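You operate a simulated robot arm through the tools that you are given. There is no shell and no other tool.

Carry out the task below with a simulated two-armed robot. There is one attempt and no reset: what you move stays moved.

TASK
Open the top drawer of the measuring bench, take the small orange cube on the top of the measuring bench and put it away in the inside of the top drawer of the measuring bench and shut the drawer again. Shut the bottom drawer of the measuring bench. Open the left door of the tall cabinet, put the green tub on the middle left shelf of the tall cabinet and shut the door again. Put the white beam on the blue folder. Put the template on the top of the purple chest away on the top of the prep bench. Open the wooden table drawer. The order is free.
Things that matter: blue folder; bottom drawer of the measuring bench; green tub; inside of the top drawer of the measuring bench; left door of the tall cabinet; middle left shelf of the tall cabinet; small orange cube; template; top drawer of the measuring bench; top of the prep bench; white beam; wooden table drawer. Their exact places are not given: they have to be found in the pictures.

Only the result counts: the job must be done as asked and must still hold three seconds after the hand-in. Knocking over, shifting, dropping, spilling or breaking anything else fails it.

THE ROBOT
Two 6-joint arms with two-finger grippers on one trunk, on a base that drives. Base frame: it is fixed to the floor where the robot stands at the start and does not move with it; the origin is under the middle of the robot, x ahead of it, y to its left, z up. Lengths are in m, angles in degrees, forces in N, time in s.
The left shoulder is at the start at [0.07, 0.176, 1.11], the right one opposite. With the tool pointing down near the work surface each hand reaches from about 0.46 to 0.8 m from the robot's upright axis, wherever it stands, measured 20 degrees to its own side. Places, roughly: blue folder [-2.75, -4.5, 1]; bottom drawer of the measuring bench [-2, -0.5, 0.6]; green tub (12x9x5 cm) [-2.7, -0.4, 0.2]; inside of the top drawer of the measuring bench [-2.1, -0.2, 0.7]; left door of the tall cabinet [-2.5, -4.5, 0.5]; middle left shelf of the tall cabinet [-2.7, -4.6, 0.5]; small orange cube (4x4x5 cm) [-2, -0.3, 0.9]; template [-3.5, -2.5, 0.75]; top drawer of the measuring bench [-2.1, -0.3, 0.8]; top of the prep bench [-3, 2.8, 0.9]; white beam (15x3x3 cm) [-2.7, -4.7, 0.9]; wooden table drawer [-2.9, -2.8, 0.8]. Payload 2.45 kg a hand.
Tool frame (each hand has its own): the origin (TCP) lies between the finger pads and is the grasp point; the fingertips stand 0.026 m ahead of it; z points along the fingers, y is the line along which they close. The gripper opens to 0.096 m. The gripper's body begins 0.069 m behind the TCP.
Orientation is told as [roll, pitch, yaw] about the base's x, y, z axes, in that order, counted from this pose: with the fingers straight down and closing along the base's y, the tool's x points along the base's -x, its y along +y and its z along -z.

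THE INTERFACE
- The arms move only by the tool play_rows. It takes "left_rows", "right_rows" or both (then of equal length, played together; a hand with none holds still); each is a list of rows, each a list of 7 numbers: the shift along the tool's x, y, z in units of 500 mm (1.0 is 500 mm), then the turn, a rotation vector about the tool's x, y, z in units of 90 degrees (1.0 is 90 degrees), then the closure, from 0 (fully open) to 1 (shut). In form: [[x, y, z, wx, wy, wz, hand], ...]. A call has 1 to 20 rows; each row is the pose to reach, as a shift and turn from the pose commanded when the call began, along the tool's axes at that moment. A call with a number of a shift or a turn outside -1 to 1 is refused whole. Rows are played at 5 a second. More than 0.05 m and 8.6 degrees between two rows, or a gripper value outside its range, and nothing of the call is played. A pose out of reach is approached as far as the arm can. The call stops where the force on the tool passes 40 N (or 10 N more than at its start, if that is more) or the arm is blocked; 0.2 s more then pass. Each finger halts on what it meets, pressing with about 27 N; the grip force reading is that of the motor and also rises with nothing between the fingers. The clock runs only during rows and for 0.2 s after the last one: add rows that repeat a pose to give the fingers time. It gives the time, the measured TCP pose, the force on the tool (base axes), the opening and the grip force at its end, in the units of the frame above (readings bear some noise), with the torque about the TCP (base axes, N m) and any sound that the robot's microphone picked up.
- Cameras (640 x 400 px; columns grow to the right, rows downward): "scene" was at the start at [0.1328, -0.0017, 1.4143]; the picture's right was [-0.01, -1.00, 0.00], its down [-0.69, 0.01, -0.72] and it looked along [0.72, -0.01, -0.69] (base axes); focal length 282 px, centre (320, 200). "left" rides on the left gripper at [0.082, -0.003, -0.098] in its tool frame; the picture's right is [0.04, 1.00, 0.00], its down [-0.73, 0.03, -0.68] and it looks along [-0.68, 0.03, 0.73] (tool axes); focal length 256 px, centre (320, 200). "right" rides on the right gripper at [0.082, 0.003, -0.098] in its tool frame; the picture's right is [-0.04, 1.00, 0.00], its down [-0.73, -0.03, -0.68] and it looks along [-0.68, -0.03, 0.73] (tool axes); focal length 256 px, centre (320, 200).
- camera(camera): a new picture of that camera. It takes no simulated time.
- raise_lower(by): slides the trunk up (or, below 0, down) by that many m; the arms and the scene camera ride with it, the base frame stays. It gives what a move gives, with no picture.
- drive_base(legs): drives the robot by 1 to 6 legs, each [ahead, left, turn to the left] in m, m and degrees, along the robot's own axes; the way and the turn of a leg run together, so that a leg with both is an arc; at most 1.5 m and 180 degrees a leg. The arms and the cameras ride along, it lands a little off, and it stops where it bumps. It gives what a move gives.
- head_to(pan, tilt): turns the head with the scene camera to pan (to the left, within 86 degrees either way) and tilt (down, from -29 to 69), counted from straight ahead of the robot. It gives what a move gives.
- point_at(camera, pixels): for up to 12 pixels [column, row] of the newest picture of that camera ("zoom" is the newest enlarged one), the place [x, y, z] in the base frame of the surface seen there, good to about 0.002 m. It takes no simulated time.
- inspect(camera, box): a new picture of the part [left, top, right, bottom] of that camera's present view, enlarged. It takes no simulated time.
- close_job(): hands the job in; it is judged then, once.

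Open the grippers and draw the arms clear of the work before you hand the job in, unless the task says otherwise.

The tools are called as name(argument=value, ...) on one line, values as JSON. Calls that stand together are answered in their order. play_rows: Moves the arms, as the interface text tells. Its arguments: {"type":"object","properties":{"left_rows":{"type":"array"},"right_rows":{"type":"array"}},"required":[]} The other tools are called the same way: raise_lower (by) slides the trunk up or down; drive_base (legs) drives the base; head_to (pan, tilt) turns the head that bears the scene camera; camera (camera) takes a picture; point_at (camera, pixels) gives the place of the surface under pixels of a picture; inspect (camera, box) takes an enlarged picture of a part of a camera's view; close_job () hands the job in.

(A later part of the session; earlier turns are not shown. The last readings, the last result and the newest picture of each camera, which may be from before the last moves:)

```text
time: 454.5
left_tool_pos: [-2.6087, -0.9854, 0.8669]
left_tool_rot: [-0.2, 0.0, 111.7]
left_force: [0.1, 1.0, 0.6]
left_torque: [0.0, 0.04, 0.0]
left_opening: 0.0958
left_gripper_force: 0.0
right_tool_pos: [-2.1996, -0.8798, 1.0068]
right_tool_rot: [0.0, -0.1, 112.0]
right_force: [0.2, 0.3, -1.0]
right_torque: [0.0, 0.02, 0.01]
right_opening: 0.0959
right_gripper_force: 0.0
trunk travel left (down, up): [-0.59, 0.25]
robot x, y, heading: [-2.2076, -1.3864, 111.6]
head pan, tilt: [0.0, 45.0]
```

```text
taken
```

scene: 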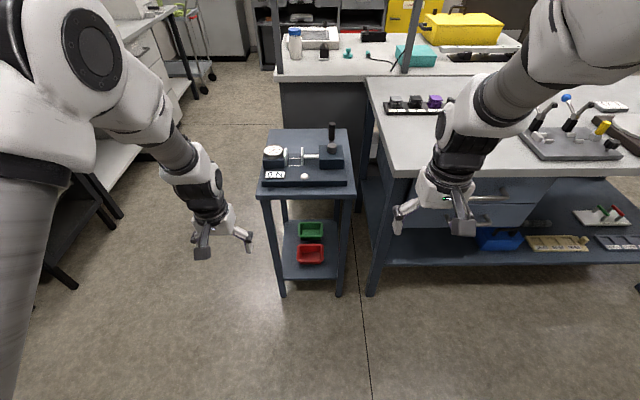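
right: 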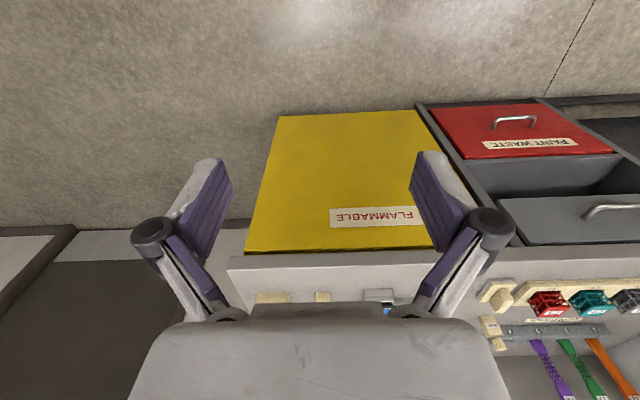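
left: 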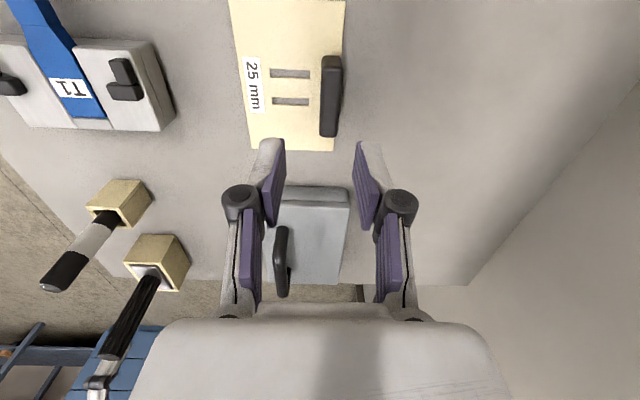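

I zoom on the tubs and the cart's legs to refine the geometry.

inspect(camera="scene", box=[250, 130, 370, 310])

inspect(camera="scene", box=[270, 205, 350, 275])

```text
2.22 times, centred on (310, 220) of scene
```

zoom: 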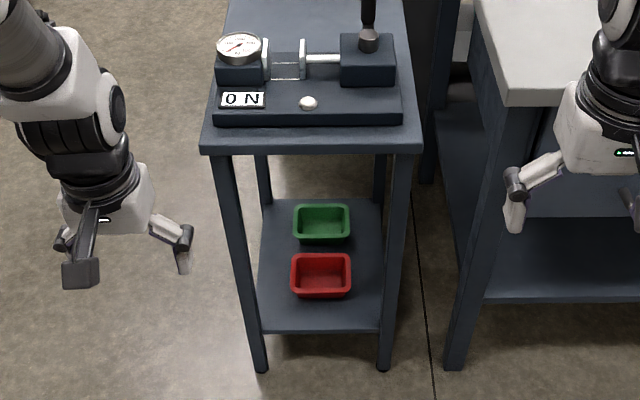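

```text
5.71 times, centred on (310, 240) of scene
```

zoom: 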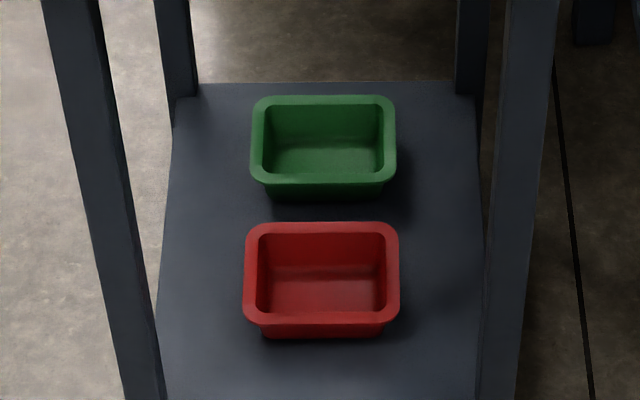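

point_at(camera="zoom", pixels=[[256, 140], [390, 140], [322, 101], [322, 180], [322, 160], [260, 105], [386, 105], [322, 228], [250, 270], [188, 85], [468, 85], [145, 390]])

```text
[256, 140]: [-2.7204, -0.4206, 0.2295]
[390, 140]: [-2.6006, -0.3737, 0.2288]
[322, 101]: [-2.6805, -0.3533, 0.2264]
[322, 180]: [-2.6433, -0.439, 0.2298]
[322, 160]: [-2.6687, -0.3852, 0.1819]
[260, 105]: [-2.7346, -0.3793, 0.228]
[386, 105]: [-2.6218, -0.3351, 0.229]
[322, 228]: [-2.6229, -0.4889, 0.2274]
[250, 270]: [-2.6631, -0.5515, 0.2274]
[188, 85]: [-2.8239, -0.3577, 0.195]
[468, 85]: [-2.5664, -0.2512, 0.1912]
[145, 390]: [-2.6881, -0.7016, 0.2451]
```

I will take the green tub with the right hand (elbow clear of the cart legs), set it on the bench, and regrasp with the left for the cabinet. First I lower the trunk and line up left of the cart.

raise_lower(by=-0.38)

raise_lower(by=-0.2)

drive_base(legs=[[0, 0.3, 0.8]])

head_to(pan=-10, tilt=35)

camera(camera="scene")

```text
time: 458.2
left_tool_pos: [-2.6081, -0.9849, 0.4873]
left_tool_rot: [-0.1, 0.0, 111.7]
left_force: [-0.2, 0.5, 0.6]
left_torque: [0.01, -0.01, -0.01]
left_opening: 0.096
left_gripper_force: 0.2
right_tool_pos: [-2.2003, -0.8804, 0.6269]
right_tool_rot: [0.0, -0.1, 111.9]
right_force: [0.1, 0.1, -0.1]
right_torque: [-0.01, 0.03, 0.0]
right_opening: 0.0958
right_gripper_force: 0.1
trunk travel left (down, up): [-0.21, 0.63]
robot x, y, heading: [-2.2102, -1.3861, 111.4]
head pan, tilt: [0.0, 45.0]
```

```text
time: 460.4
left_tool_pos: [-2.6079, -0.9855, 0.2867]
left_tool_rot: [-0.2, 0.0, 111.8]
left_force: [0.2, 0.5, 0.0]
left_torque: [-0.01, 0.0, 0.0]
left_opening: 0.096
left_gripper_force: 0.1
right_tool_pos: [-2.1993, -0.88, 0.4265]
right_tool_rot: [0.0, -0.1, 112.1]
right_force: [0.1, -0.4, 0.1]
right_torque: [0.02, 0.0, 0.01]
right_opening: 0.096
right_gripper_force: 0.0
trunk travel left (down, up): [-0.01, 0.83]
robot x, y, heading: [-2.2107, -1.3911, 111.9]
head pan, tilt: [0.0, 45.0]
```

```text
time: 462.4
left_tool_pos: [-2.902, -1.109, 0.2871]
left_tool_rot: [-0.2, 0.0, 112.7]
left_force: [0.3, 0.0, -0.4]
left_torque: [0.02, 0.0, 0.01]
left_opening: 0.0956
left_gripper_force: 0.0
right_tool_pos: [-2.4941, -0.9973, 0.4264]
right_tool_rot: [0.1, -0.1, 112.9]
right_force: [0.3, 0.1, 0.6]
right_torque: [0.0, -0.02, 0.04]
right_opening: 0.0961
right_gripper_force: 0.0
trunk travel left (down, up): [-0.01, 0.83]
robot x, y, heading: [-2.4998, -1.5074, 113.0]
head pan, tilt: [0.0, 45.0]
```

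```text
time: 463.2
left_tool_pos: [-2.9016, -1.1091, 0.2866]
left_tool_rot: [0.0, 0.0, 112.8]
left_force: [0.2, 0.5, -0.7]
left_torque: [-0.02, 0.01, 0.01]
left_opening: 0.0962
left_gripper_force: 0.0
right_tool_pos: [-2.494, -0.996, 0.4269]
right_tool_rot: [0.0, -0.2, 112.8]
right_force: [0.4, 0.5, -0.9]
right_torque: [0.02, 0.0, -0.05]
right_opening: 0.0958
right_gripper_force: 0.1
trunk travel left (down, up): [-0.01, 0.83]
robot x, y, heading: [-2.4996, -1.5022, 112.9]
head pan, tilt: [-10.0, 35.0]
```

```text
taken
```

scene: 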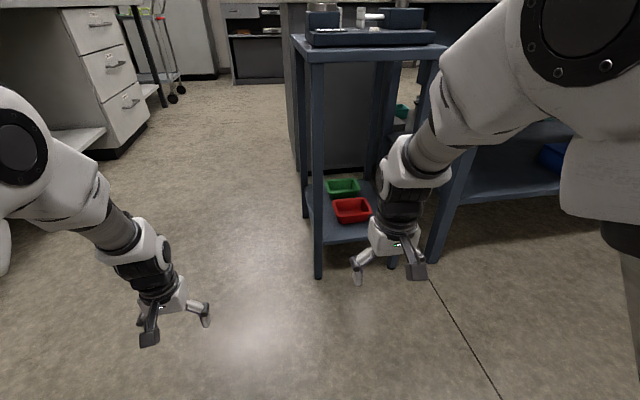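

I tilt the right hand 20° forward, lower it to z≈0.34 and shift it toward the middle of the cart opening.

play_rows(right_rows=[[0, -0.04, 0.05, 0, -0.074, 0, 0], [0, -0.08, 0.1, 0, -0.148, 0, 0], [0, -0.12, 0.15, 0, -0.222, 0, 0], [0, -0.12, 0.174, 0, -0.222, 0, 0.3], [0, -0.12, 0.174, 0, -0.222, 0, 0.4], [0, -0.12, 0.174, 0, -0.222, 0, 0.4]])

drive_base(legs=[[0.2, 0, -0.4]])

camera(camera="scene")

camera(camera="right")

```text
time: 464.6
left_tool_pos: [-2.9005, -1.109, 0.2872]
left_tool_rot: [-0.1, -0.1, 112.6]
left_force: [-0.1, 0.5, -0.3]
left_torque: [-0.04, -0.01, -0.02]
left_opening: 0.0961
left_gripper_force: 0.1
right_tool_pos: [-2.4409, -0.9729, 0.3394]
right_tool_rot: [0.0, -20.1, 112.9]
right_force: [0.1, 0.7, -0.2]
right_torque: [0.04, 0.0, 0.0]
right_opening: 0.0576
right_gripper_force: 0.0
right hand out of reach, approached as far as the arm can: row 3
trunk travel left (down, up): [-0.01, 0.83]
robot x, y, heading: [-2.4954, -1.508, 112.7]
head pan, tilt: [-10.0, 35.0]
```

```text
time: 466.2
left_tool_pos: [-2.9726, -0.9197, 0.2861]
left_tool_rot: [-0.1, 0.1, 112.1]
left_force: [0.3, 0.7, 0.3]
left_torque: [0.01, 0.02, -0.03]
left_opening: 0.096
left_gripper_force: 0.0
right_tool_pos: [-2.5118, -0.7883, 0.3395]
right_tool_rot: [-0.1, -20.1, 112.5]
right_force: [-0.3, -0.8, 0.5]
right_torque: [-0.02, 0.0, 0.0]
right_opening: 0.0579
right_gripper_force: 0.0
trunk travel left (down, up): [-0.01, 0.83]
robot x, y, heading: [-2.5732, -1.3196, 112.4]
head pan, tilt: [-10.0, 35.0]
```

```text
taken
```

scene: 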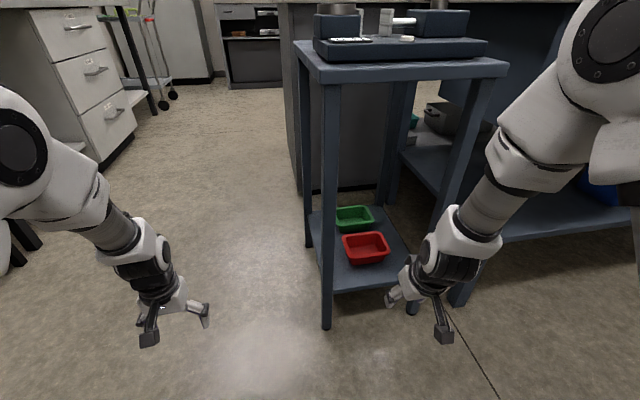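

```text
taken
```

right: 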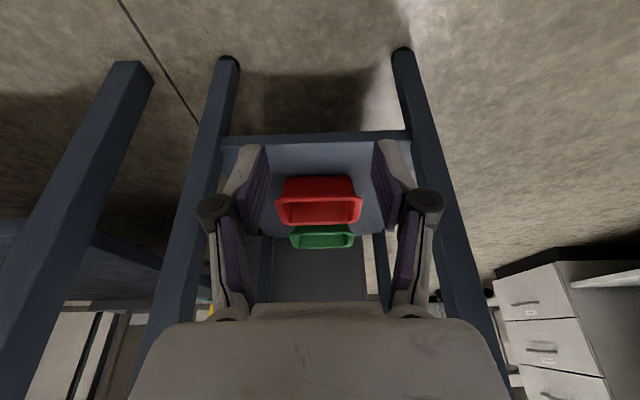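

The hand is centred between the cart's front legs, both tubs in view. I drive 0.1 m forward and then reach in 0.2 m at this height.

drive_base(legs=[[0.1, 0, 0]])

play_rows(right_rows=[[-0.075, 0, 0.027, 0, 0, 0, 0.4], [-0.15, 0, 0.055, 0, 0, 0, 0.4], [-0.225, 0, 0.082, 0, 0, 0, 0.4], [-0.3, 0, 0.109, 0, 0, 0, 0.4], [-0.376, 0, 0.137, 0, 0, 0, 0.4], [-0.376, 0, 0.137, 0, 0, 0, 0.4]])

camera(camera="right")

camera(camera="scene")

```text
time: 467.3
left_tool_pos: [-3.0097, -0.8274, 0.2866]
left_tool_rot: [0.0, 0.0, 111.9]
left_force: [0.3, 0.1, 0.3]
left_torque: [0.0, 0.01, 0.02]
left_opening: 0.0961
left_gripper_force: 0.0
right_tool_pos: [-2.548, -0.6952, 0.3403]
right_tool_rot: [0.0, -20.1, 112.3]
right_force: [0.1, -0.5, 0.4]
right_torque: [0.0, 0.0, -0.01]
right_opening: 0.0576
right_gripper_force: 0.0
trunk travel left (down, up): [-0.01, 0.83]
robot x, y, heading: [-2.6089, -1.2274, 112.2]
head pan, tilt: [-10.0, 35.0]
```

```text
time: 468.7
left_tool_pos: [-3.0109, -0.8269, 0.2872]
left_tool_rot: [-0.1, 0.0, 112.1]
left_force: [0.3, 0.9, 0.2]
left_torque: [-0.01, -0.04, 0.0]
left_opening: 0.0962
left_gripper_force: 0.0
right_tool_pos: [-2.568, -0.5137, 0.3308]
right_tool_rot: [-1.1, -20.7, 112.0]
right_force: [-0.5, -0.2, 0.2]
right_torque: [0.02, 0.01, 0.0]
right_opening: 0.0578
right_gripper_force: 0.1
right hand out of reach, approached as far as the arm can: row 2, 3, 4, 5
trunk travel left (down, up): [-0.01, 0.83]
robot x, y, heading: [-2.611, -1.2274, 111.8]
head pan, tilt: [-10.0, 35.0]
```

```text
taken
```

right: 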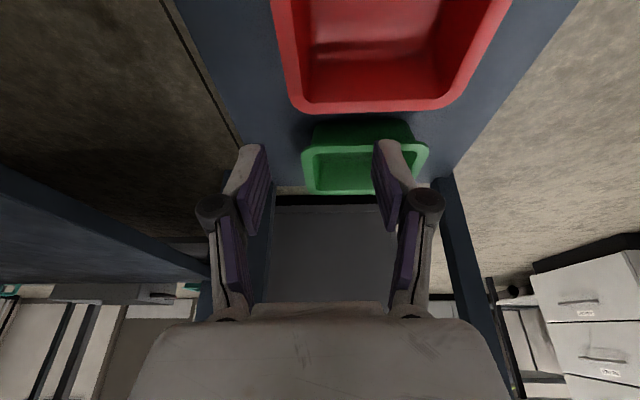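

```text
taken
```

scene: 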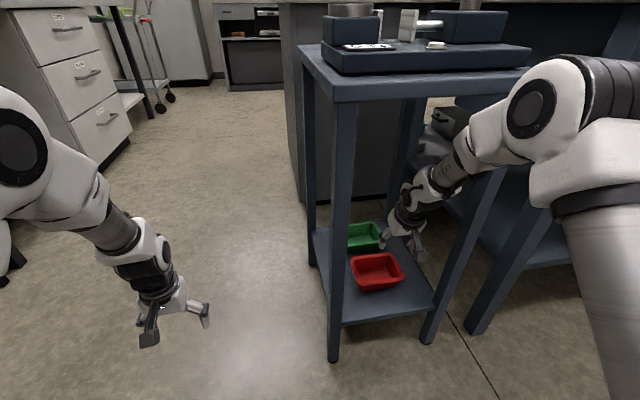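

The hand drifted right (cart l≈-0.03) since this attitude is near the minimum reach. I continue forward and left to above the green tub's left wall.

play_rows(right_rows=[[-0.043, 0.035, 0.016, 0.003, 0.002, -0.001, 0.4], [-0.086, 0.07, 0.033, 0.006, 0.004, -0.002, 0.4], [-0.129, 0.105, 0.049, 0.009, 0.006, -0.003, 0.4], [-0.172, 0.14, 0.065, 0.012, 0.008, -0.004, 0.4], [-0.215, 0.175, 0.082, 0.012, 0.008, -0.005, 0.4], [-0.258, 0.21, 0.098, 0.012, 0.008, -0.005, 0.4], [-0.258, 0.21, 0.098, 0.012, 0.008, -0.005, 0.4]])

camera(camera="right")

camera(camera="scene")

```text
time: 470.3
left_tool_pos: [-3.0108, -0.8262, 0.2858]
left_tool_rot: [-0.1, 0.2, 112.1]
left_force: [-0.5, 0.4, 0.4]
left_torque: [-0.03, -0.04, -0.02]
left_opening: 0.0958
left_gripper_force: 0.1
right_tool_pos: [-2.7244, -0.3808, 0.3072]
right_tool_rot: [-14.9, -19.2, 120.1]
right_force: [-0.1, 0.2, 2.9]
right_torque: [-0.25, 0.08, 0.0]
right_opening: 0.0576
right_gripper_force: 0.3
right hand out of reach, approached as far as the arm can: row 1, 2, 3, 4, 5, 6, 7
trunk travel left (down, up): [-0.01, 0.83]
robot x, y, heading: [-2.6098, -1.229, 111.7]
head pan, tilt: [-10.0, 35.0]
```

```text
taken
```

right: 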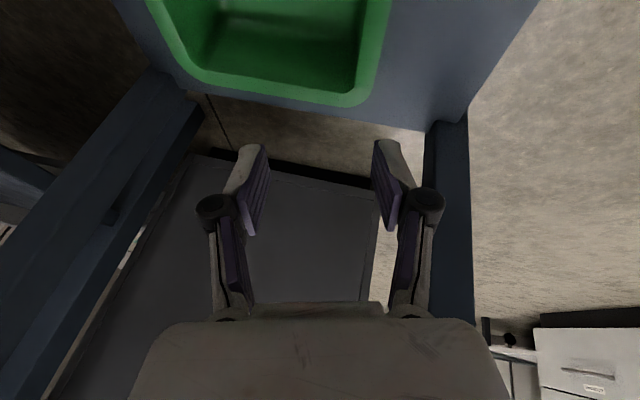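

```text
taken
```

scene: 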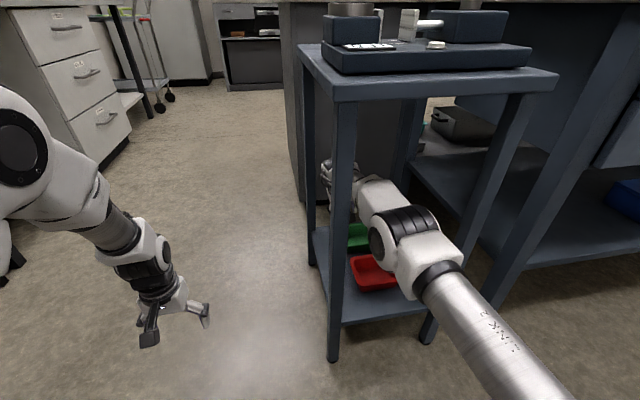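

The arm flipped to an elbow-low configuration over the red tub. I check how close the elbow is before moving anything.

point_at(camera="scene", pixels=[[380, 240], [405, 215], [430, 270], [420, 290], [395, 270], [370, 265], [385, 285], [365, 190], [330, 180], [445, 250]])

inspect(camera="scene", box=[290, 140, 490, 310])

```text
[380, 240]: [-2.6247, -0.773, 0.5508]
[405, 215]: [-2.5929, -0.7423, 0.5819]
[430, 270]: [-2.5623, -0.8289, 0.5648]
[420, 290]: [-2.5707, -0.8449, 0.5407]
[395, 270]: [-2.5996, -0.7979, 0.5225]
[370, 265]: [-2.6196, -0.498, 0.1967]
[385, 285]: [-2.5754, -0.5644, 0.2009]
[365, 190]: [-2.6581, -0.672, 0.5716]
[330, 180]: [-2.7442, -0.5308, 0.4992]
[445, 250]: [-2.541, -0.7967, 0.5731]
```

```text
2.35 times, centred on (390, 225) of scene
```

zoom: 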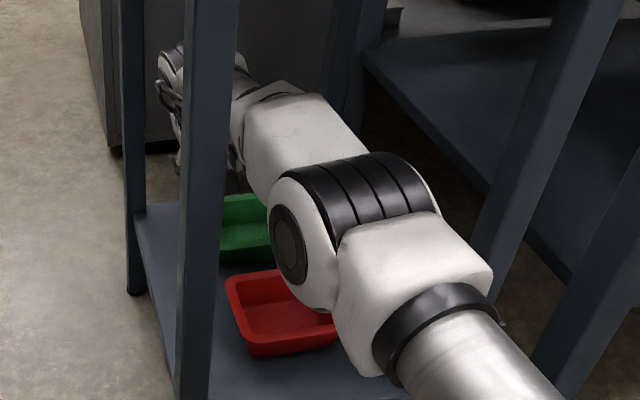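

The elbow is in front of the cart and nothing is touched, but the wrist is close to the front-left leg. I strafe the robot 7 cm right to recentre the arm in the opening before backing out.

drive_base(legs=[[0, -0.07, 0]])

camera(camera="scene")

camera(camera="right")

```text
time: 471.3
left_tool_pos: [-2.9447, -0.8016, 0.2872]
left_tool_rot: [-0.1, -0.1, 112.1]
left_force: [0.6, -0.7, -0.1]
left_torque: [0.0, 0.0, 0.02]
left_opening: 0.0963
left_gripper_force: 0.0
right_tool_pos: [-2.66, -0.3559, 0.3078]
right_tool_rot: [-14.9, -19.5, 120.2]
right_force: [-0.6, 0.3, 0.1]
right_torque: [0.03, 0.01, 0.0]
right_opening: 0.0578
right_gripper_force: 0.1
trunk travel left (down, up): [-0.01, 0.83]
robot x, y, heading: [-2.547, -1.1975, 112.0]
head pan, tilt: [-10.0, 35.0]
```

```text
taken
```

scene: 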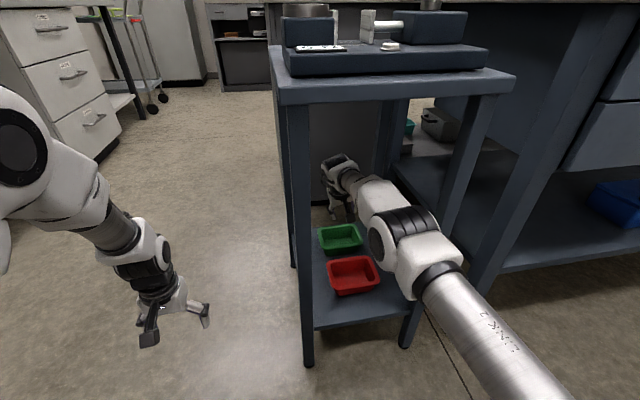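

```text
taken
```

right: 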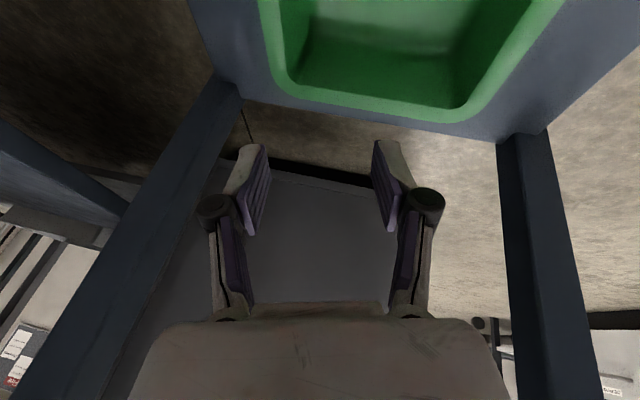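

Now centred, zero force. I back straight out 0.45 m; then I'll set the arm pose outside and drive it in.

drive_base(legs=[[-0.45, 0, 0]])

camera(camera="scene")

```text
time: 474.1
left_tool_pos: [-2.7739, -1.2215, 0.287]
left_tool_rot: [-0.1, 0.1, 111.7]
left_force: [0.5, 0.5, 0.0]
left_torque: [0.02, -0.02, -0.02]
left_opening: 0.0959
left_gripper_force: 0.0
right_tool_pos: [-2.4867, -0.778, 0.3072]
right_tool_rot: [-14.8, -19.6, 119.9]
right_force: [-0.2, 0.0, -0.4]
right_torque: [-0.01, 0.0, 0.01]
right_opening: 0.0574
right_gripper_force: 0.0
trunk travel left (down, up): [-0.01, 0.83]
robot x, y, heading: [-2.3767, -1.6203, 111.9]
head pan, tilt: [-10.0, 35.0]
```

```text
taken
```

scene: 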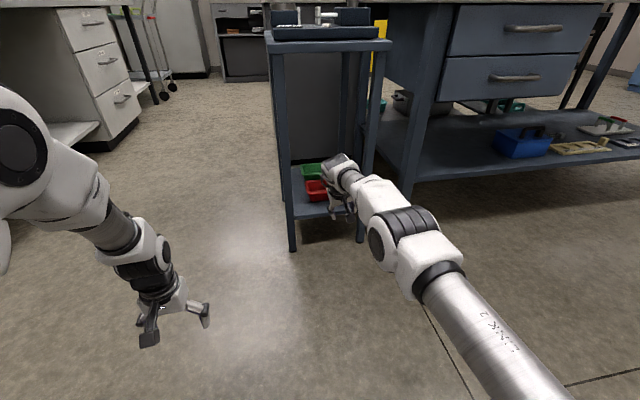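

Out cleanly. I back off a bit more, then unflip the right elbow as before: up first, then down and inward.

drive_base(legs=[[-0.15, 0, 0]])

play_rows(right_rows=[[-0.027, -0.019, -0.073, 0, 0, 0, 0], [-0.054, -0.038, -0.146, 0, 0, 0, 0], [-0.08, -0.058, -0.218, 0, 0, 0, 0], [-0.107, -0.077, -0.291, 0, 0, 0, 0], [-0.134, -0.096, -0.364, 0, 0, 0, 0], [-0.134, -0.096, -0.364, 0, 0, 0, 0]])

camera(camera="scene")

```text
time: 475.4
left_tool_pos: [-2.7174, -1.361, 0.2878]
left_tool_rot: [-0.1, 0.0, 111.8]
left_force: [0.5, -0.5, 0.3]
left_torque: [-0.04, 0.0, -0.01]
left_opening: 0.096
left_gripper_force: 0.1
right_tool_pos: [-2.4314, -0.9176, 0.3079]
right_tool_rot: [-14.7, -19.5, 119.9]
right_force: [0.5, -0.9, 0.0]
right_torque: [0.01, -0.02, 0.05]
right_opening: 0.0576
right_gripper_force: 0.1
trunk travel left (down, up): [-0.01, 0.83]
robot x, y, heading: [-2.3223, -1.7666, 112.0]
head pan, tilt: [-10.0, 35.0]
```

```text
time: 476.8
left_tool_pos: [-2.7183, -1.3608, 0.2863]
left_tool_rot: [0.0, -0.1, 111.8]
left_force: [-0.8, -0.2, 0.4]
left_torque: [0.0, 0.01, 0.02]
left_opening: 0.0961
left_gripper_force: 0.0
right_tool_pos: [-2.4248, -0.9395, 0.4894]
right_tool_rot: [-18.4, -20.4, 119.6]
right_force: [0.6, -0.8, 0.9]
right_torque: [0.01, 0.01, -0.02]
right_opening: 0.096
right_gripper_force: 0.0
right hand out of reach, approached as far as the arm can: row 2, 3, 4, 5, 6
trunk travel left (down, up): [-0.01, 0.83]
robot x, y, heading: [-2.3165, -1.7647, 111.8]
head pan, tilt: [-10.0, 35.0]
```

```text
taken
```

scene: 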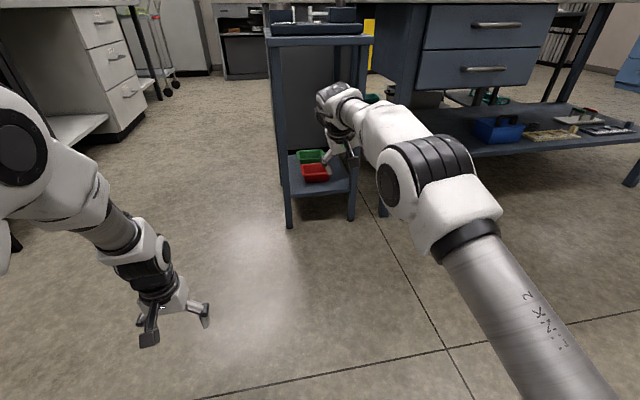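

Now I come down with the orientation corrected and then inward, as worked for the left arm.

play_rows(right_rows=[[0.0279, 0.0237, 0.0712, -0.0468, 0.0595, 0.0116, 0], [0.0558, 0.0473, 0.1423, -0.0935, 0.119, 0.0233, 0], [0.0837, 0.071, 0.2135, -0.1403, 0.1785, 0.0349, 0], [0.1116, 0.0947, 0.2846, -0.187, 0.238, 0.0465, 0], [0.1743, 0.1018, 0.2802, -0.187, 0.238, 0.0465, 0], [0.237, 0.1089, 0.2758, -0.187, 0.238, 0.0465, 0], [0.2997, 0.116, 0.2714, -0.187, 0.238, 0.0465, 0], [0.3624, 0.1231, 0.267, -0.187, 0.238, 0.0465, 0], [0.4251, 0.1302, 0.2626, -0.187, 0.238, 0.0465, 0], [0.4878, 0.1373, 0.2582, -0.187, 0.238, 0.0465, 0], [0.4878, 0.1373, 0.2582, -0.187, 0.238, 0.0465, 0]])

camera(camera="scene")

```text
time: 479.2
left_tool_pos: [-2.7179, -1.3602, 0.2874]
left_tool_rot: [-0.1, -0.1, 111.8]
left_force: [-0.3, -0.8, 0.1]
left_torque: [0.01, 0.02, -0.01]
left_opening: 0.096
left_gripper_force: 0.0
right_tool_pos: [-2.4031, -0.9818, 0.2905]
right_tool_rot: [-15.9, -0.7, 113.1]
right_force: [-0.3, -0.2, -0.6]
right_torque: [-0.01, 0.02, -0.01]
right_opening: 0.096
right_gripper_force: 0.0
right hand out of reach, approached as far as the arm can: row 1, 2, 3, 4, 5, 6, 7, 8, 9, 10, 11
trunk travel left (down, up): [-0.01, 0.83]
robot x, y, heading: [-2.32, -1.759, 111.9]
head pan, tilt: [-10.0, 35.0]
```

```text
taken
```

scene: 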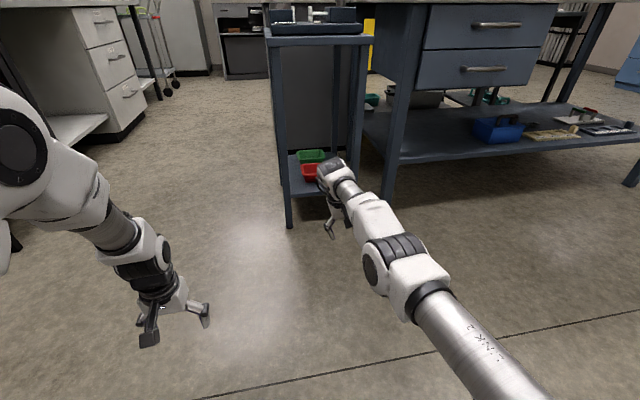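

The right hand is still stuck rolled 16°. As with the left arm, I first stretch outward while levelling the roll.

play_rows(right_rows=[[-0.05, 0, 0, -0.03, 0, 0, 0], [-0.1, 0, 0, -0.06, 0, 0, 0], [-0.15, 0, 0, -0.09, 0, 0, 0], [-0.2, 0, 0, -0.12, 0, 0, 0], [-0.25, 0, 0, -0.15, 0, 0, 0], [-0.3, 0, 0, -0.177, 0, 0, 0], [-0.36, 0, 0, -0.177, 0, 0, 0], [-0.36, 0, 0, -0.177, 0, 0, 0]])

camera(camera="scene")

```text
time: 481.0
left_tool_pos: [-2.7189, -1.3611, 0.2875]
left_tool_rot: [0.0, 0.0, 111.7]
left_force: [0.7, 0.8, -0.6]
left_torque: [0.03, -0.02, 0.01]
left_opening: 0.096
left_gripper_force: 0.0
right_tool_pos: [-2.4041, -0.9768, 0.2717]
right_tool_rot: [-15.3, -2.4, 113.8]
right_force: [0.1, 0.4, 0.1]
right_torque: [0.0, -0.01, 0.0]
right_opening: 0.0962
right_gripper_force: 0.0
right hand out of reach, approached as far as the arm can: row 1, 2, 3, 4, 5, 6, 7, 8
trunk travel left (down, up): [-0.01, 0.83]
robot x, y, heading: [-2.3211, -1.7614, 111.5]
head pan, tilt: [-10.0, 35.0]
```

```text
taken
```

scene: 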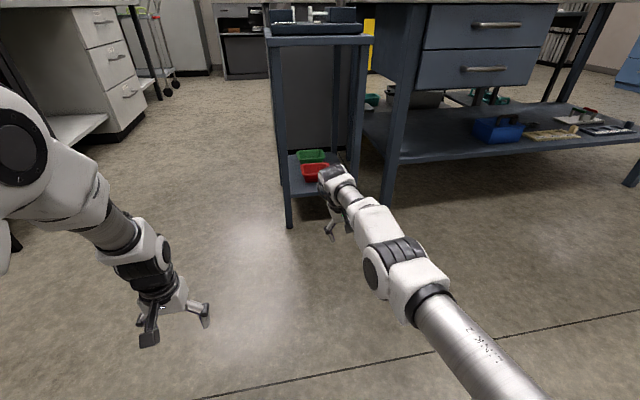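

Still rolled. I try swinging the hand to the right and up, away from the limit, with the roll correction.

play_rows(right_rows=[[0, -0.07, -0.019, -0.02, 0, 0, 0], [0, -0.14, -0.038, -0.04, 0, 0, 0], [0, -0.21, -0.057, -0.06, 0, 0, 0], [0, -0.28, -0.076, -0.08, 0, 0, 0], [0, -0.35, -0.095, -0.1, 0, 0, 0], [0, -0.42, -0.114, -0.12, 0, 0, 0], [0, -0.49, -0.133, -0.14, 0, 0, 0], [0, -0.563, -0.152, -0.17, 0, 0, 0], [0, -0.563, -0.152, -0.17, 0, 0, 0]])

camera(camera="scene")

```text
time: 483.0
left_tool_pos: [-2.719, -1.3628, 0.2865]
left_tool_rot: [-0.1, 0.1, 111.9]
left_force: [-0.3, 0.2, 0.1]
left_torque: [-0.01, -0.08, -0.01]
left_opening: 0.0958
left_gripper_force: 0.0
right_tool_pos: [-2.2528, -0.9711, 0.4092]
right_tool_rot: [-8.8, -9.0, 106.5]
right_force: [1.6, -15.1, -20.0]
right_torque: [1.65, -0.1, 0.16]
right_opening: 0.0961
right_gripper_force: 0.1
right hand out of reach, approached as far as the arm can: row 1, 2, 3, 4, 5, 6, 7, 8, 9
trunk travel left (down, up): [-0.01, 0.83]
robot x, y, heading: [-2.3181, -1.7642, 111.7]
head pan, tilt: [-10.0, 35.0]
```

```text
taken
```

scene: 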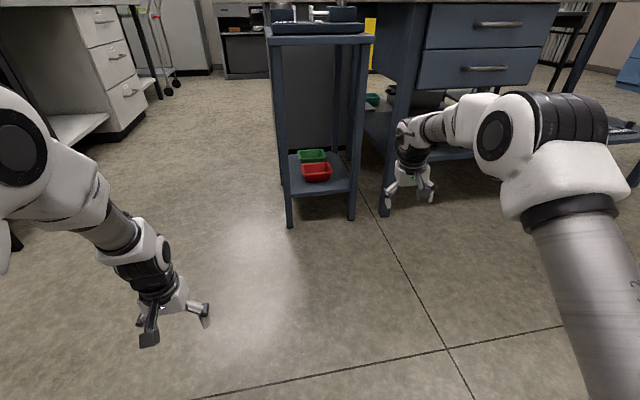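

The elbow has swung up to the good side again. The force reading looks like the swing's deceleration; I hold still and read again while levelling.

play_rows(right_rows=[[0, 0, 0, 0, 0, 0, 0], [0, 0, 0, 0, 0, 0, 0]])

camera(camera="right")

```text
time: 483.6
left_tool_pos: [-2.7174, -1.3606, 0.2877]
left_tool_rot: [-0.1, -0.1, 111.8]
left_force: [-0.5, -0.9, -0.4]
left_torque: [0.05, 0.01, 0.03]
left_opening: 0.0959
left_gripper_force: 0.1
right_tool_pos: [-2.2475, -0.9911, 0.391]
right_tool_rot: [-8.7, -5.4, 106.6]
right_force: [0.5, 0.7, -1.1]
right_torque: [0.02, 0.02, -0.02]
right_opening: 0.0959
right_gripper_force: 0.1
trunk travel left (down, up): [-0.01, 0.83]
robot x, y, heading: [-2.3208, -1.7614, 111.8]
head pan, tilt: [-10.0, 35.0]
```

```text
taken
```

right: 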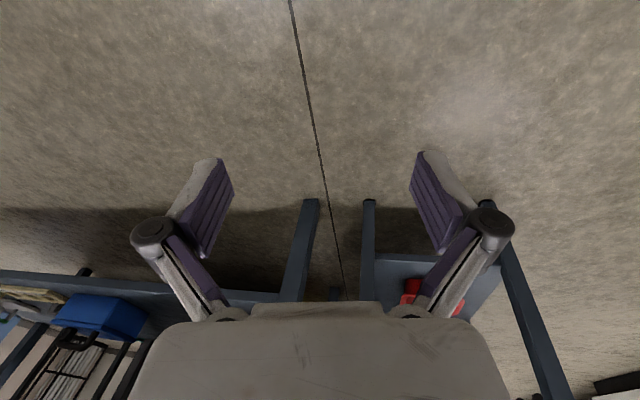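

Zero force. I level the right hand and bring it to a neutral place.

play_rows(right_rows=[[0.03, 0.03, 0, -0.016, 0.01, -0.01, 0], [0.06, 0.06, 0, -0.032, 0.02, -0.02, 0], [0.09, 0.1, 0, -0.048, 0.03, -0.03, 0], [0.12, 0.13, 0, -0.065, 0.04, -0.04, 0], [0.15, 0.17, 0, -0.081, 0.05, -0.05, 0], [0.18, 0.2, 0, -0.097, 0.06, -0.06, 0], [0.18, 0.2, 0, -0.097, 0.06, -0.06, 0]])

camera(camera="scene")

```text
time: 485.2
left_tool_pos: [-2.7178, -1.3612, 0.2878]
left_tool_rot: [0.0, 0.0, 111.8]
left_force: [0.0, 0.0, 0.6]
left_torque: [0.01, 0.04, -0.01]
left_opening: 0.096
left_gripper_force: 0.1
right_tool_pos: [-2.23, -1.1205, 0.3468]
right_tool_rot: [-2.2, -0.5, 109.7]
right_force: [-0.6, -0.7, 0.2]
right_torque: [0.05, 0.0, -0.01]
right_opening: 0.0959
right_gripper_force: 0.0
right hand out of reach, approached as far as the arm can: row 1, 2, 3, 4, 5, 6, 7
trunk travel left (down, up): [-0.01, 0.83]
robot x, y, heading: [-2.319, -1.7624, 111.8]
head pan, tilt: [-10.0, 35.0]
```

```text
taken
```

scene: 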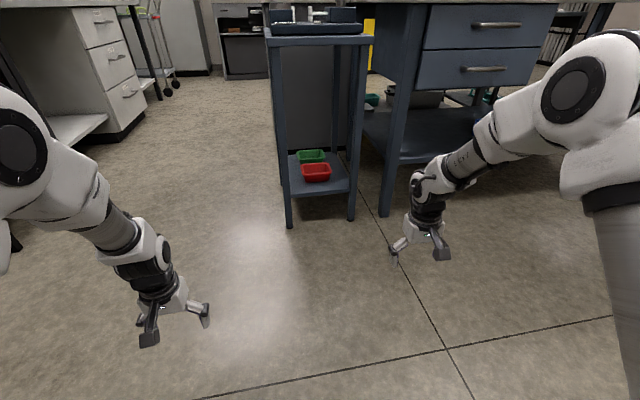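

Better, but still limited toward the left. I retract inward first with levelling, then try moving left.

play_rows(right_rows=[[0.03, 0, -0.02, -0.008, 0, -0.008, 0], [0.06, 0, -0.04, -0.016, 0.003, -0.016, 0], [0.09, 0, -0.06, -0.024, 0.006, -0.025, 0], [0.12, 0, -0.08, -0.024, 0.006, -0.025, 0], [0.12, 0.05, -0.1, -0.024, 0.006, -0.025, 0], [0.12, 0.1, -0.12, -0.024, 0.006, -0.025, 0], [0.12, 0.15, -0.12, -0.024, 0.006, -0.025, 0], [0.12, 0.2, -0.12, -0.024, 0.006, -0.025, 0], [0.12, 0.2, -0.12, -0.024, 0.006, -0.025, 0]])

camera(camera="scene")

```text
time: 487.2
left_tool_pos: [-2.7174, -1.3615, 0.2872]
left_tool_rot: [-0.1, -0.1, 111.9]
left_force: [0.2, -0.5, 0.2]
left_torque: [-0.01, -0.03, 0.0]
left_opening: 0.096
left_gripper_force: 0.1
right_tool_pos: [-2.2228, -1.1978, 0.3907]
right_tool_rot: [0.0, 0.1, 112.0]
right_force: [-0.3, 0.4, -0.5]
right_torque: [-0.01, 0.02, -0.03]
right_opening: 0.096
right_gripper_force: 0.1
right hand out of reach, approached as far as the arm can: row 5, 6, 7, 8, 9
trunk travel left (down, up): [-0.01, 0.83]
robot x, y, heading: [-2.3203, -1.7605, 111.8]
head pan, tilt: [-10.0, 35.0]
```

```text
taken
```

scene: 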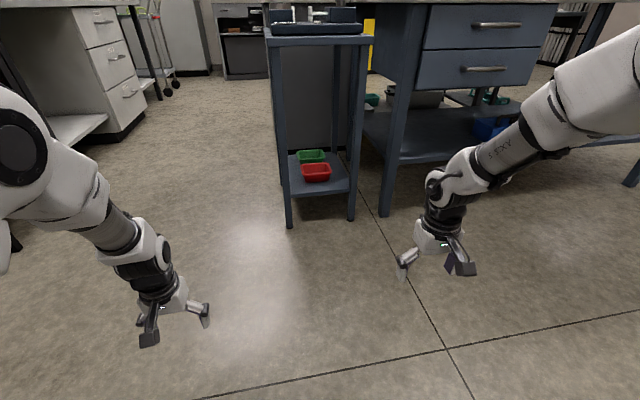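

The right hand is level now but its forearm is rolled over (label visible), limiting it to l≤-0.3. I try to unflip the wrist by pitching the hand forward through alignment with the forearm.

play_rows(right_rows=[[-0.058, 0, -0.01, 0, -0.0833, 0, 0], [-0.116, 0, -0.02, 0, -0.1667, 0, 0], [-0.174, 0, -0.03, 0, -0.25, 0, 0], [-0.232, 0, -0.04, 0, -0.3333, 0, 0], [-0.29, 0, -0.05, 0, -0.4167, 0, 0], [-0.348, 0, -0.06, 0, -0.5, 0, 0], [-0.406, 0, -0.07, 0, -0.5833, 0, 0], [-0.464, 0, -0.08, 0, -0.6667, 0, 0], [-0.52, 0, -0.09, 0, -0.75, 0, 0], [-0.52, 0, -0.09, 0, -0.75, 0, 0]])

camera(camera="scene")

```text
time: 489.4
left_tool_pos: [-2.7177, -1.3601, 0.2863]
left_tool_rot: [-0.2, 0.1, 111.8]
left_force: [0.3, 0.6, -0.4]
left_torque: [0.01, 0.0, 0.01]
left_opening: 0.0961
left_gripper_force: 0.1
right_tool_pos: [-2.3247, -0.9572, 0.4353]
right_tool_rot: [-0.1, -67.5, 112.0]
right_force: [1.1, 0.4, 0.0]
right_torque: [0.0, -0.01, 0.02]
right_opening: 0.0962
right_gripper_force: 0.1
right hand out of reach, approached as far as the arm can: row 5, 6
trunk travel left (down, up): [-0.01, 0.83]
robot x, y, heading: [-2.3199, -1.7606, 111.9]
head pan, tilt: [-10.0, 35.0]
```

```text
taken
```

scene: 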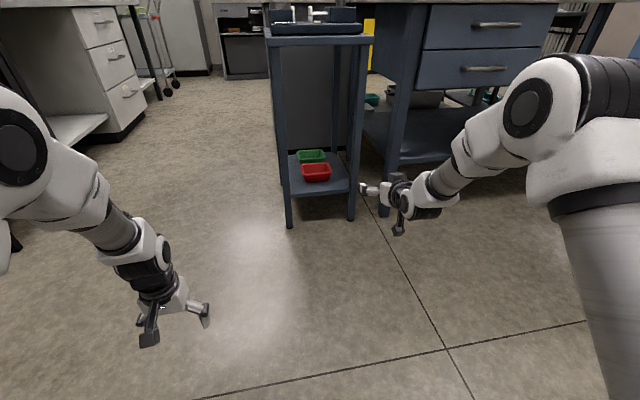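

The wrist passed through alignment at the forward pitch. I return to tool-down while retracting and moving slightly left.

play_rows(right_rows=[[0.01, 0.01, -0.02, 0, 0.0833, 0, 0], [0.02, 0.02, -0.05, 0, 0.1667, 0, 0], [0.04, 0.04, -0.09, 0, 0.25, 0, 0], [0.06, 0.06, -0.14, 0, 0.3333, 0, 0], [0.08, 0.08, -0.19, 0, 0.4167, 0, 0], [0.1, 0.1, -0.24, 0, 0.5, 0, 0], [0.12, 0.12, -0.29, 0, 0.5833, 0, 0], [0.14, 0.13, -0.34, 0, 0.6667, 0, 0], [0.153, 0.14, -0.37, 0, 0.75, 0, 0], [0.153, 0.14, -0.37, 0, 0.75, 0, 0]])

camera(camera="scene")

```text
time: 491.6
left_tool_pos: [-2.7181, -1.3604, 0.2871]
left_tool_rot: [-0.1, 0.0, 111.8]
left_force: [0.2, -0.1, -0.2]
left_torque: [0.04, -0.01, 0.01]
left_opening: 0.0958
left_gripper_force: 0.1
right_tool_pos: [-2.2197, -1.178, 0.4152]
right_tool_rot: [-0.7, -0.1, 110.8]
right_force: [-0.4, 0.1, -0.2]
right_torque: [0.01, 0.0, -0.02]
right_opening: 0.0959
right_gripper_force: 0.1
right hand out of reach, approached as far as the arm can: row 4, 5, 6, 7, 8, 9, 10
trunk travel left (down, up): [-0.01, 0.83]
robot x, y, heading: [-2.3219, -1.7617, 111.6]
head pan, tilt: [-10.0, 35.0]
```

```text
taken
```

scene: 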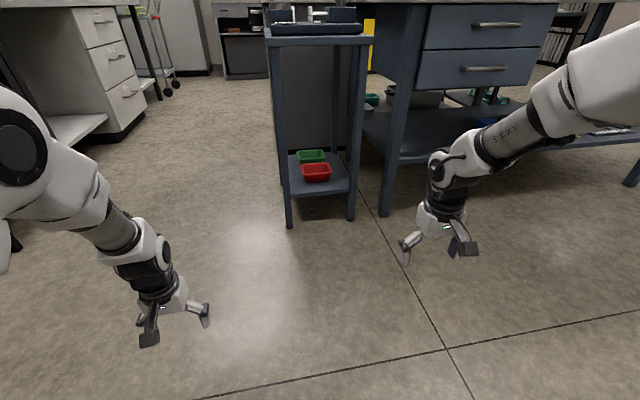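

The right wrist stays flipped, but it is level and tucked, so I'll use the left hand instead, approaching the cart from its open left side. First I move closer, turn to face +e2 and back toward the wall side.

drive_base(legs=[[0.4, 0, 0.8], [0, 0, -90], [-0.55, 0, 0]])

head_to(pan=60, tilt=30)

camera(camera="scene")

```text
time: 500.8
left_tool_pos: [-2.5889, -1.2003, 0.2869]
left_tool_rot: [-0.1, 0.1, 22.6]
left_force: [0.1, -0.3, -0.3]
left_torque: [0.04, 0.0, 0.02]
left_opening: 0.0961
left_gripper_force: 0.0
right_tool_pos: [-2.3993, -1.6954, 0.4154]
right_tool_rot: [-0.7, -0.2, 21.4]
right_force: [-0.3, -0.5, -0.1]
right_torque: [0.01, 0.01, -0.01]
right_opening: 0.0962
right_gripper_force: 0.0
trunk travel left (down, up): [-0.01, 0.83]
robot x, y, heading: [-2.9849, -1.6002, 22.5]
head pan, tilt: [-10.0, 35.0]
```

```text
time: 502.2
left_tool_pos: [-2.5889, -1.2, 0.2878]
left_tool_rot: [-0.1, 0.0, 22.5]
left_force: [0.2, 0.7, 0.1]
left_torque: [0.03, -0.02, 0.03]
left_opening: 0.096
left_gripper_force: 0.1
right_tool_pos: [-2.3977, -1.6951, 0.4139]
right_tool_rot: [-0.8, -0.1, 21.5]
right_force: [-0.3, 0.0, -0.7]
right_torque: [-0.02, 0.01, 0.04]
right_opening: 0.0959
right_gripper_force: 0.0
trunk travel left (down, up): [-0.01, 0.83]
robot x, y, heading: [-2.9865, -1.6022, 22.5]
head pan, tilt: [60.0, 30.0]
```

```text
taken
```

scene: 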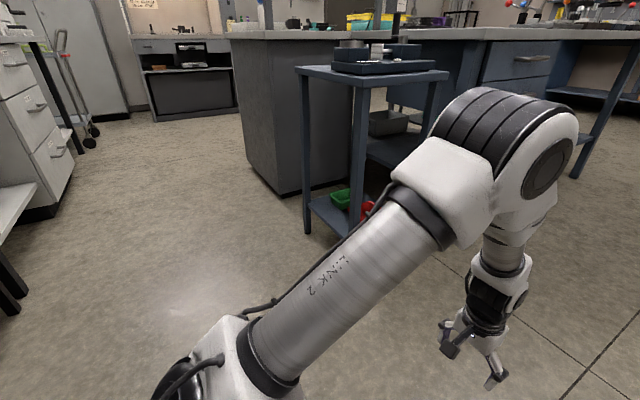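

The floor left of the cart is free. I strafe left 0.72 m along the cart's left side and look at it.

drive_base(legs=[[-0.03, 0.36, 0], [0, 0.36, 0]])

head_to(pan=10, tilt=35)

camera(camera="scene")

```text
time: 506.4
left_tool_pos: [-2.8919, -0.5429, 0.2867]
left_tool_rot: [0.0, 0.1, 22.4]
left_force: [0.4, -0.1, -0.8]
left_torque: [0.0, -0.01, 0.0]
left_opening: 0.096
left_gripper_force: 0.0
right_tool_pos: [-2.704, -1.0399, 0.416]
right_tool_rot: [-0.6, -0.2, 21.1]
right_force: [-0.5, 0.0, -1.0]
right_torque: [0.01, -0.02, -0.02]
right_opening: 0.096
right_gripper_force: 0.0
trunk travel left (down, up): [-0.01, 0.83]
robot x, y, heading: [-3.2852, -0.9441, 22.0]
head pan, tilt: [60.0, 30.0]
```

```text
time: 507.6
left_tool_pos: [-2.8914, -0.5432, 0.2864]
left_tool_rot: [-0.1, 0.0, 22.3]
left_force: [0.7, -0.1, 0.5]
left_torque: [0.0, 0.01, -0.03]
left_opening: 0.096
left_gripper_force: 0.1
right_tool_pos: [-2.7026, -1.0388, 0.4149]
right_tool_rot: [-0.7, -0.2, 21.2]
right_force: [-1.0, -0.2, -0.3]
right_torque: [0.01, -0.02, 0.01]
right_opening: 0.096
right_gripper_force: 0.1
trunk travel left (down, up): [-0.01, 0.83]
robot x, y, heading: [-3.2858, -0.9452, 22.2]
head pan, tilt: [10.0, 35.0]
```

```text
taken
```

scene: 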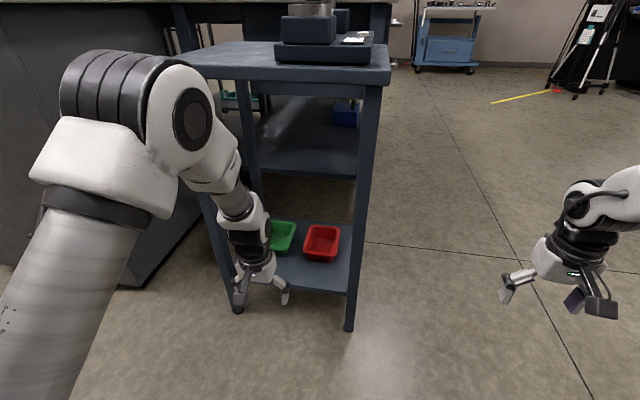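

From here I see the green tub at (283,235), left, and red at (322,243). I zoom and measure rims and legs.

inspect(camera="scene", box=[200, 190, 380, 310])

```text
3.33 times, centred on (290, 250) of scene
```

zoom: 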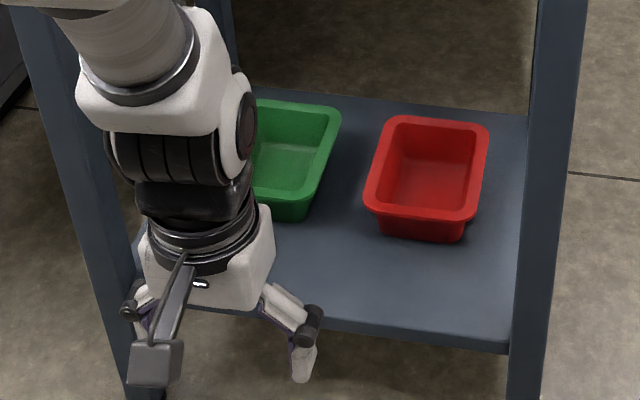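

point_at(camera="zoom", pixels=[[328, 140], [318, 170], [308, 190], [300, 105], [285, 194], [376, 170], [385, 140], [440, 123], [425, 212], [540, 380], [115, 340], [85, 250]])

```text
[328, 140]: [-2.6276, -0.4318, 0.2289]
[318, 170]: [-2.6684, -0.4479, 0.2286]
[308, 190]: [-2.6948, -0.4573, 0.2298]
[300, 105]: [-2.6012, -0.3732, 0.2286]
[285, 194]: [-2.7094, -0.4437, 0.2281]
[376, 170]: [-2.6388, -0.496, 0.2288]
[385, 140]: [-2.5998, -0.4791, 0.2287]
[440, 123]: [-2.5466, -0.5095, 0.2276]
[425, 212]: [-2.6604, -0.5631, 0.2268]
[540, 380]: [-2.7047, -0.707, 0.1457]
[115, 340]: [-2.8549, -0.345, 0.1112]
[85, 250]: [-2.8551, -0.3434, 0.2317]
```

The cart hasn't moved. The green tub's near (front) wall lies at a=-0.607; I'll pinch it at l≈0.03. First I raise and pitch the left hand 35° forward outside the cart.

play_rows(left_rows=[[-0.01, 0, -0.03, 0, -0.078, 0, 0.2], [-0.02, 0, -0.06, 0, -0.156, 0, 0.3], [-0.03, 0, -0.09, 0, -0.233, 0, 0.4], [-0.04, 0, -0.12, 0, -0.311, 0, 0.4], [-0.05, 0, -0.12, 0, -0.389, 0, 0.4], [-0.05, 0, -0.12, 0, -0.389, 0, 0.4]])

camera(camera="left")

```text
time: 509.0
left_tool_pos: [-2.8603, -0.5507, 0.3604]
left_tool_rot: [-0.3, -34.9, 22.2]
left_force: [-0.9, 0.8, 0.1]
left_torque: [0.0, 0.0, 0.03]
left_opening: 0.0576
left_gripper_force: 0.1
left hand out of reach, approached as far as the arm can: row 3, 4, 5, 6
right_tool_pos: [-2.7036, -1.0379, 0.4144]
right_tool_rot: [-0.7, -0.2, 21.2]
right_force: [0.1, -0.2, 0.4]
right_torque: [0.04, 0.01, 0.02]
right_opening: 0.0961
right_gripper_force: 0.0
trunk travel left (down, up): [-0.01, 0.83]
robot x, y, heading: [-3.2886, -0.9422, 22.3]
head pan, tilt: [10.0, 35.0]
```

```text
taken
```

left: 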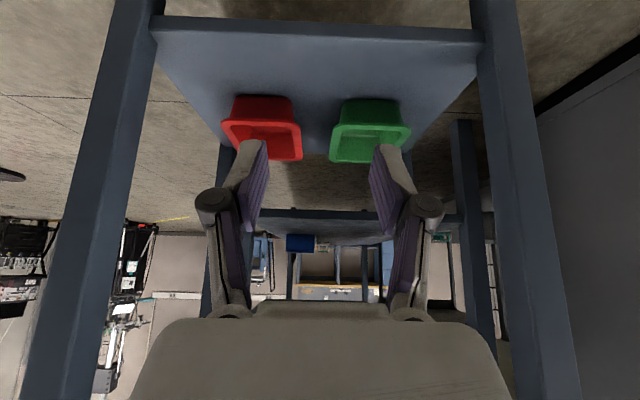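

Both tubs are in view between the legs. I advance in small steps, watching that the arm keeps its configuration.

play_rows(left_rows=[[-0.04, 0.01, 0.045, 0.003, -0.001, 0, 0.4], [-0.081, 0.02, 0.093, 0.003, -0.001, 0, 0.4], [-0.081, 0.02, 0.093, 0.003, -0.001, 0, 0.4]])

camera(camera="scene")

```text
time: 509.8
left_tool_pos: [-2.8036, -0.5236, 0.3488]
left_tool_rot: [-0.8, -34.9, 22.4]
left_force: [0.8, 1.0, 0.5]
left_torque: [0.0, -0.02, 0.03]
left_opening: 0.0576
left_gripper_force: 0.0
left hand out of reach, approached as far as the arm can: row 1, 2, 3
right_tool_pos: [-2.7026, -1.0391, 0.415]
right_tool_rot: [-0.7, -0.1, 21.3]
right_force: [0.5, 0.3, -0.1]
right_torque: [0.02, -0.02, -0.04]
right_opening: 0.0958
right_gripper_force: 0.2
trunk travel left (down, up): [-0.01, 0.83]
robot x, y, heading: [-3.2916, -0.9409, 22.2]
head pan, tilt: [10.0, 35.0]
```

```text
taken
```

scene: 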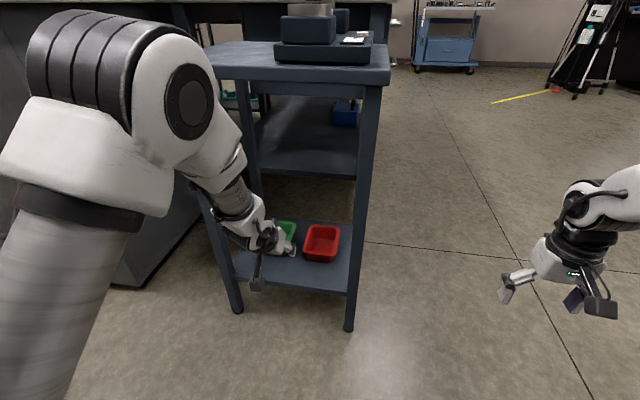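

The posture is good (elbow up and outside). Now I drive the whole robot 15.5 cm forward and 2 cm left so the hand comes over the tub's near wall.

drive_base(legs=[[0.155, 0.018, 0.2]])

camera(camera="left")

camera(camera="scene")

```text
time: 511.2
left_tool_pos: [-2.6656, -0.4433, 0.3517]
left_tool_rot: [-0.9, -34.8, 22.5]
left_force: [0.6, -1.1, 0.3]
left_torque: [-0.01, 0.02, 0.01]
left_opening: 0.0578
left_gripper_force: 0.1
right_tool_pos: [-2.5626, -0.9588, 0.4157]
right_tool_rot: [-0.7, -0.1, 21.5]
right_force: [-0.2, -0.1, 0.1]
right_torque: [-0.02, 0.01, -0.01]
right_opening: 0.0959
right_gripper_force: 0.0
trunk travel left (down, up): [-0.01, 0.83]
robot x, y, heading: [-3.1492, -0.8616, 22.5]
head pan, tilt: [10.0, 35.0]
```

```text
taken
```

left: 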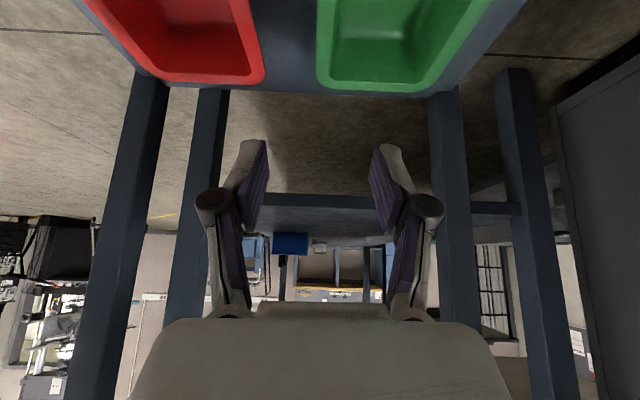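

```text
taken
```

scene: 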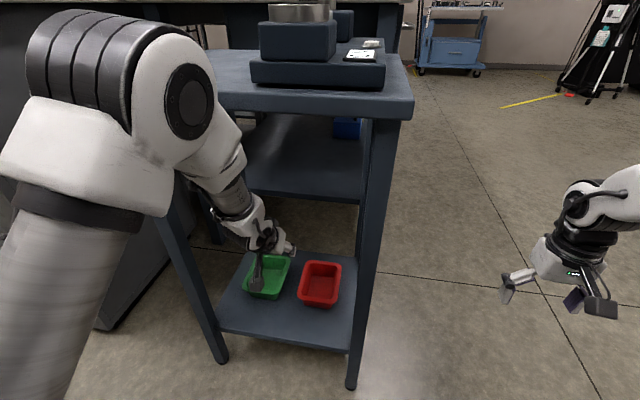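

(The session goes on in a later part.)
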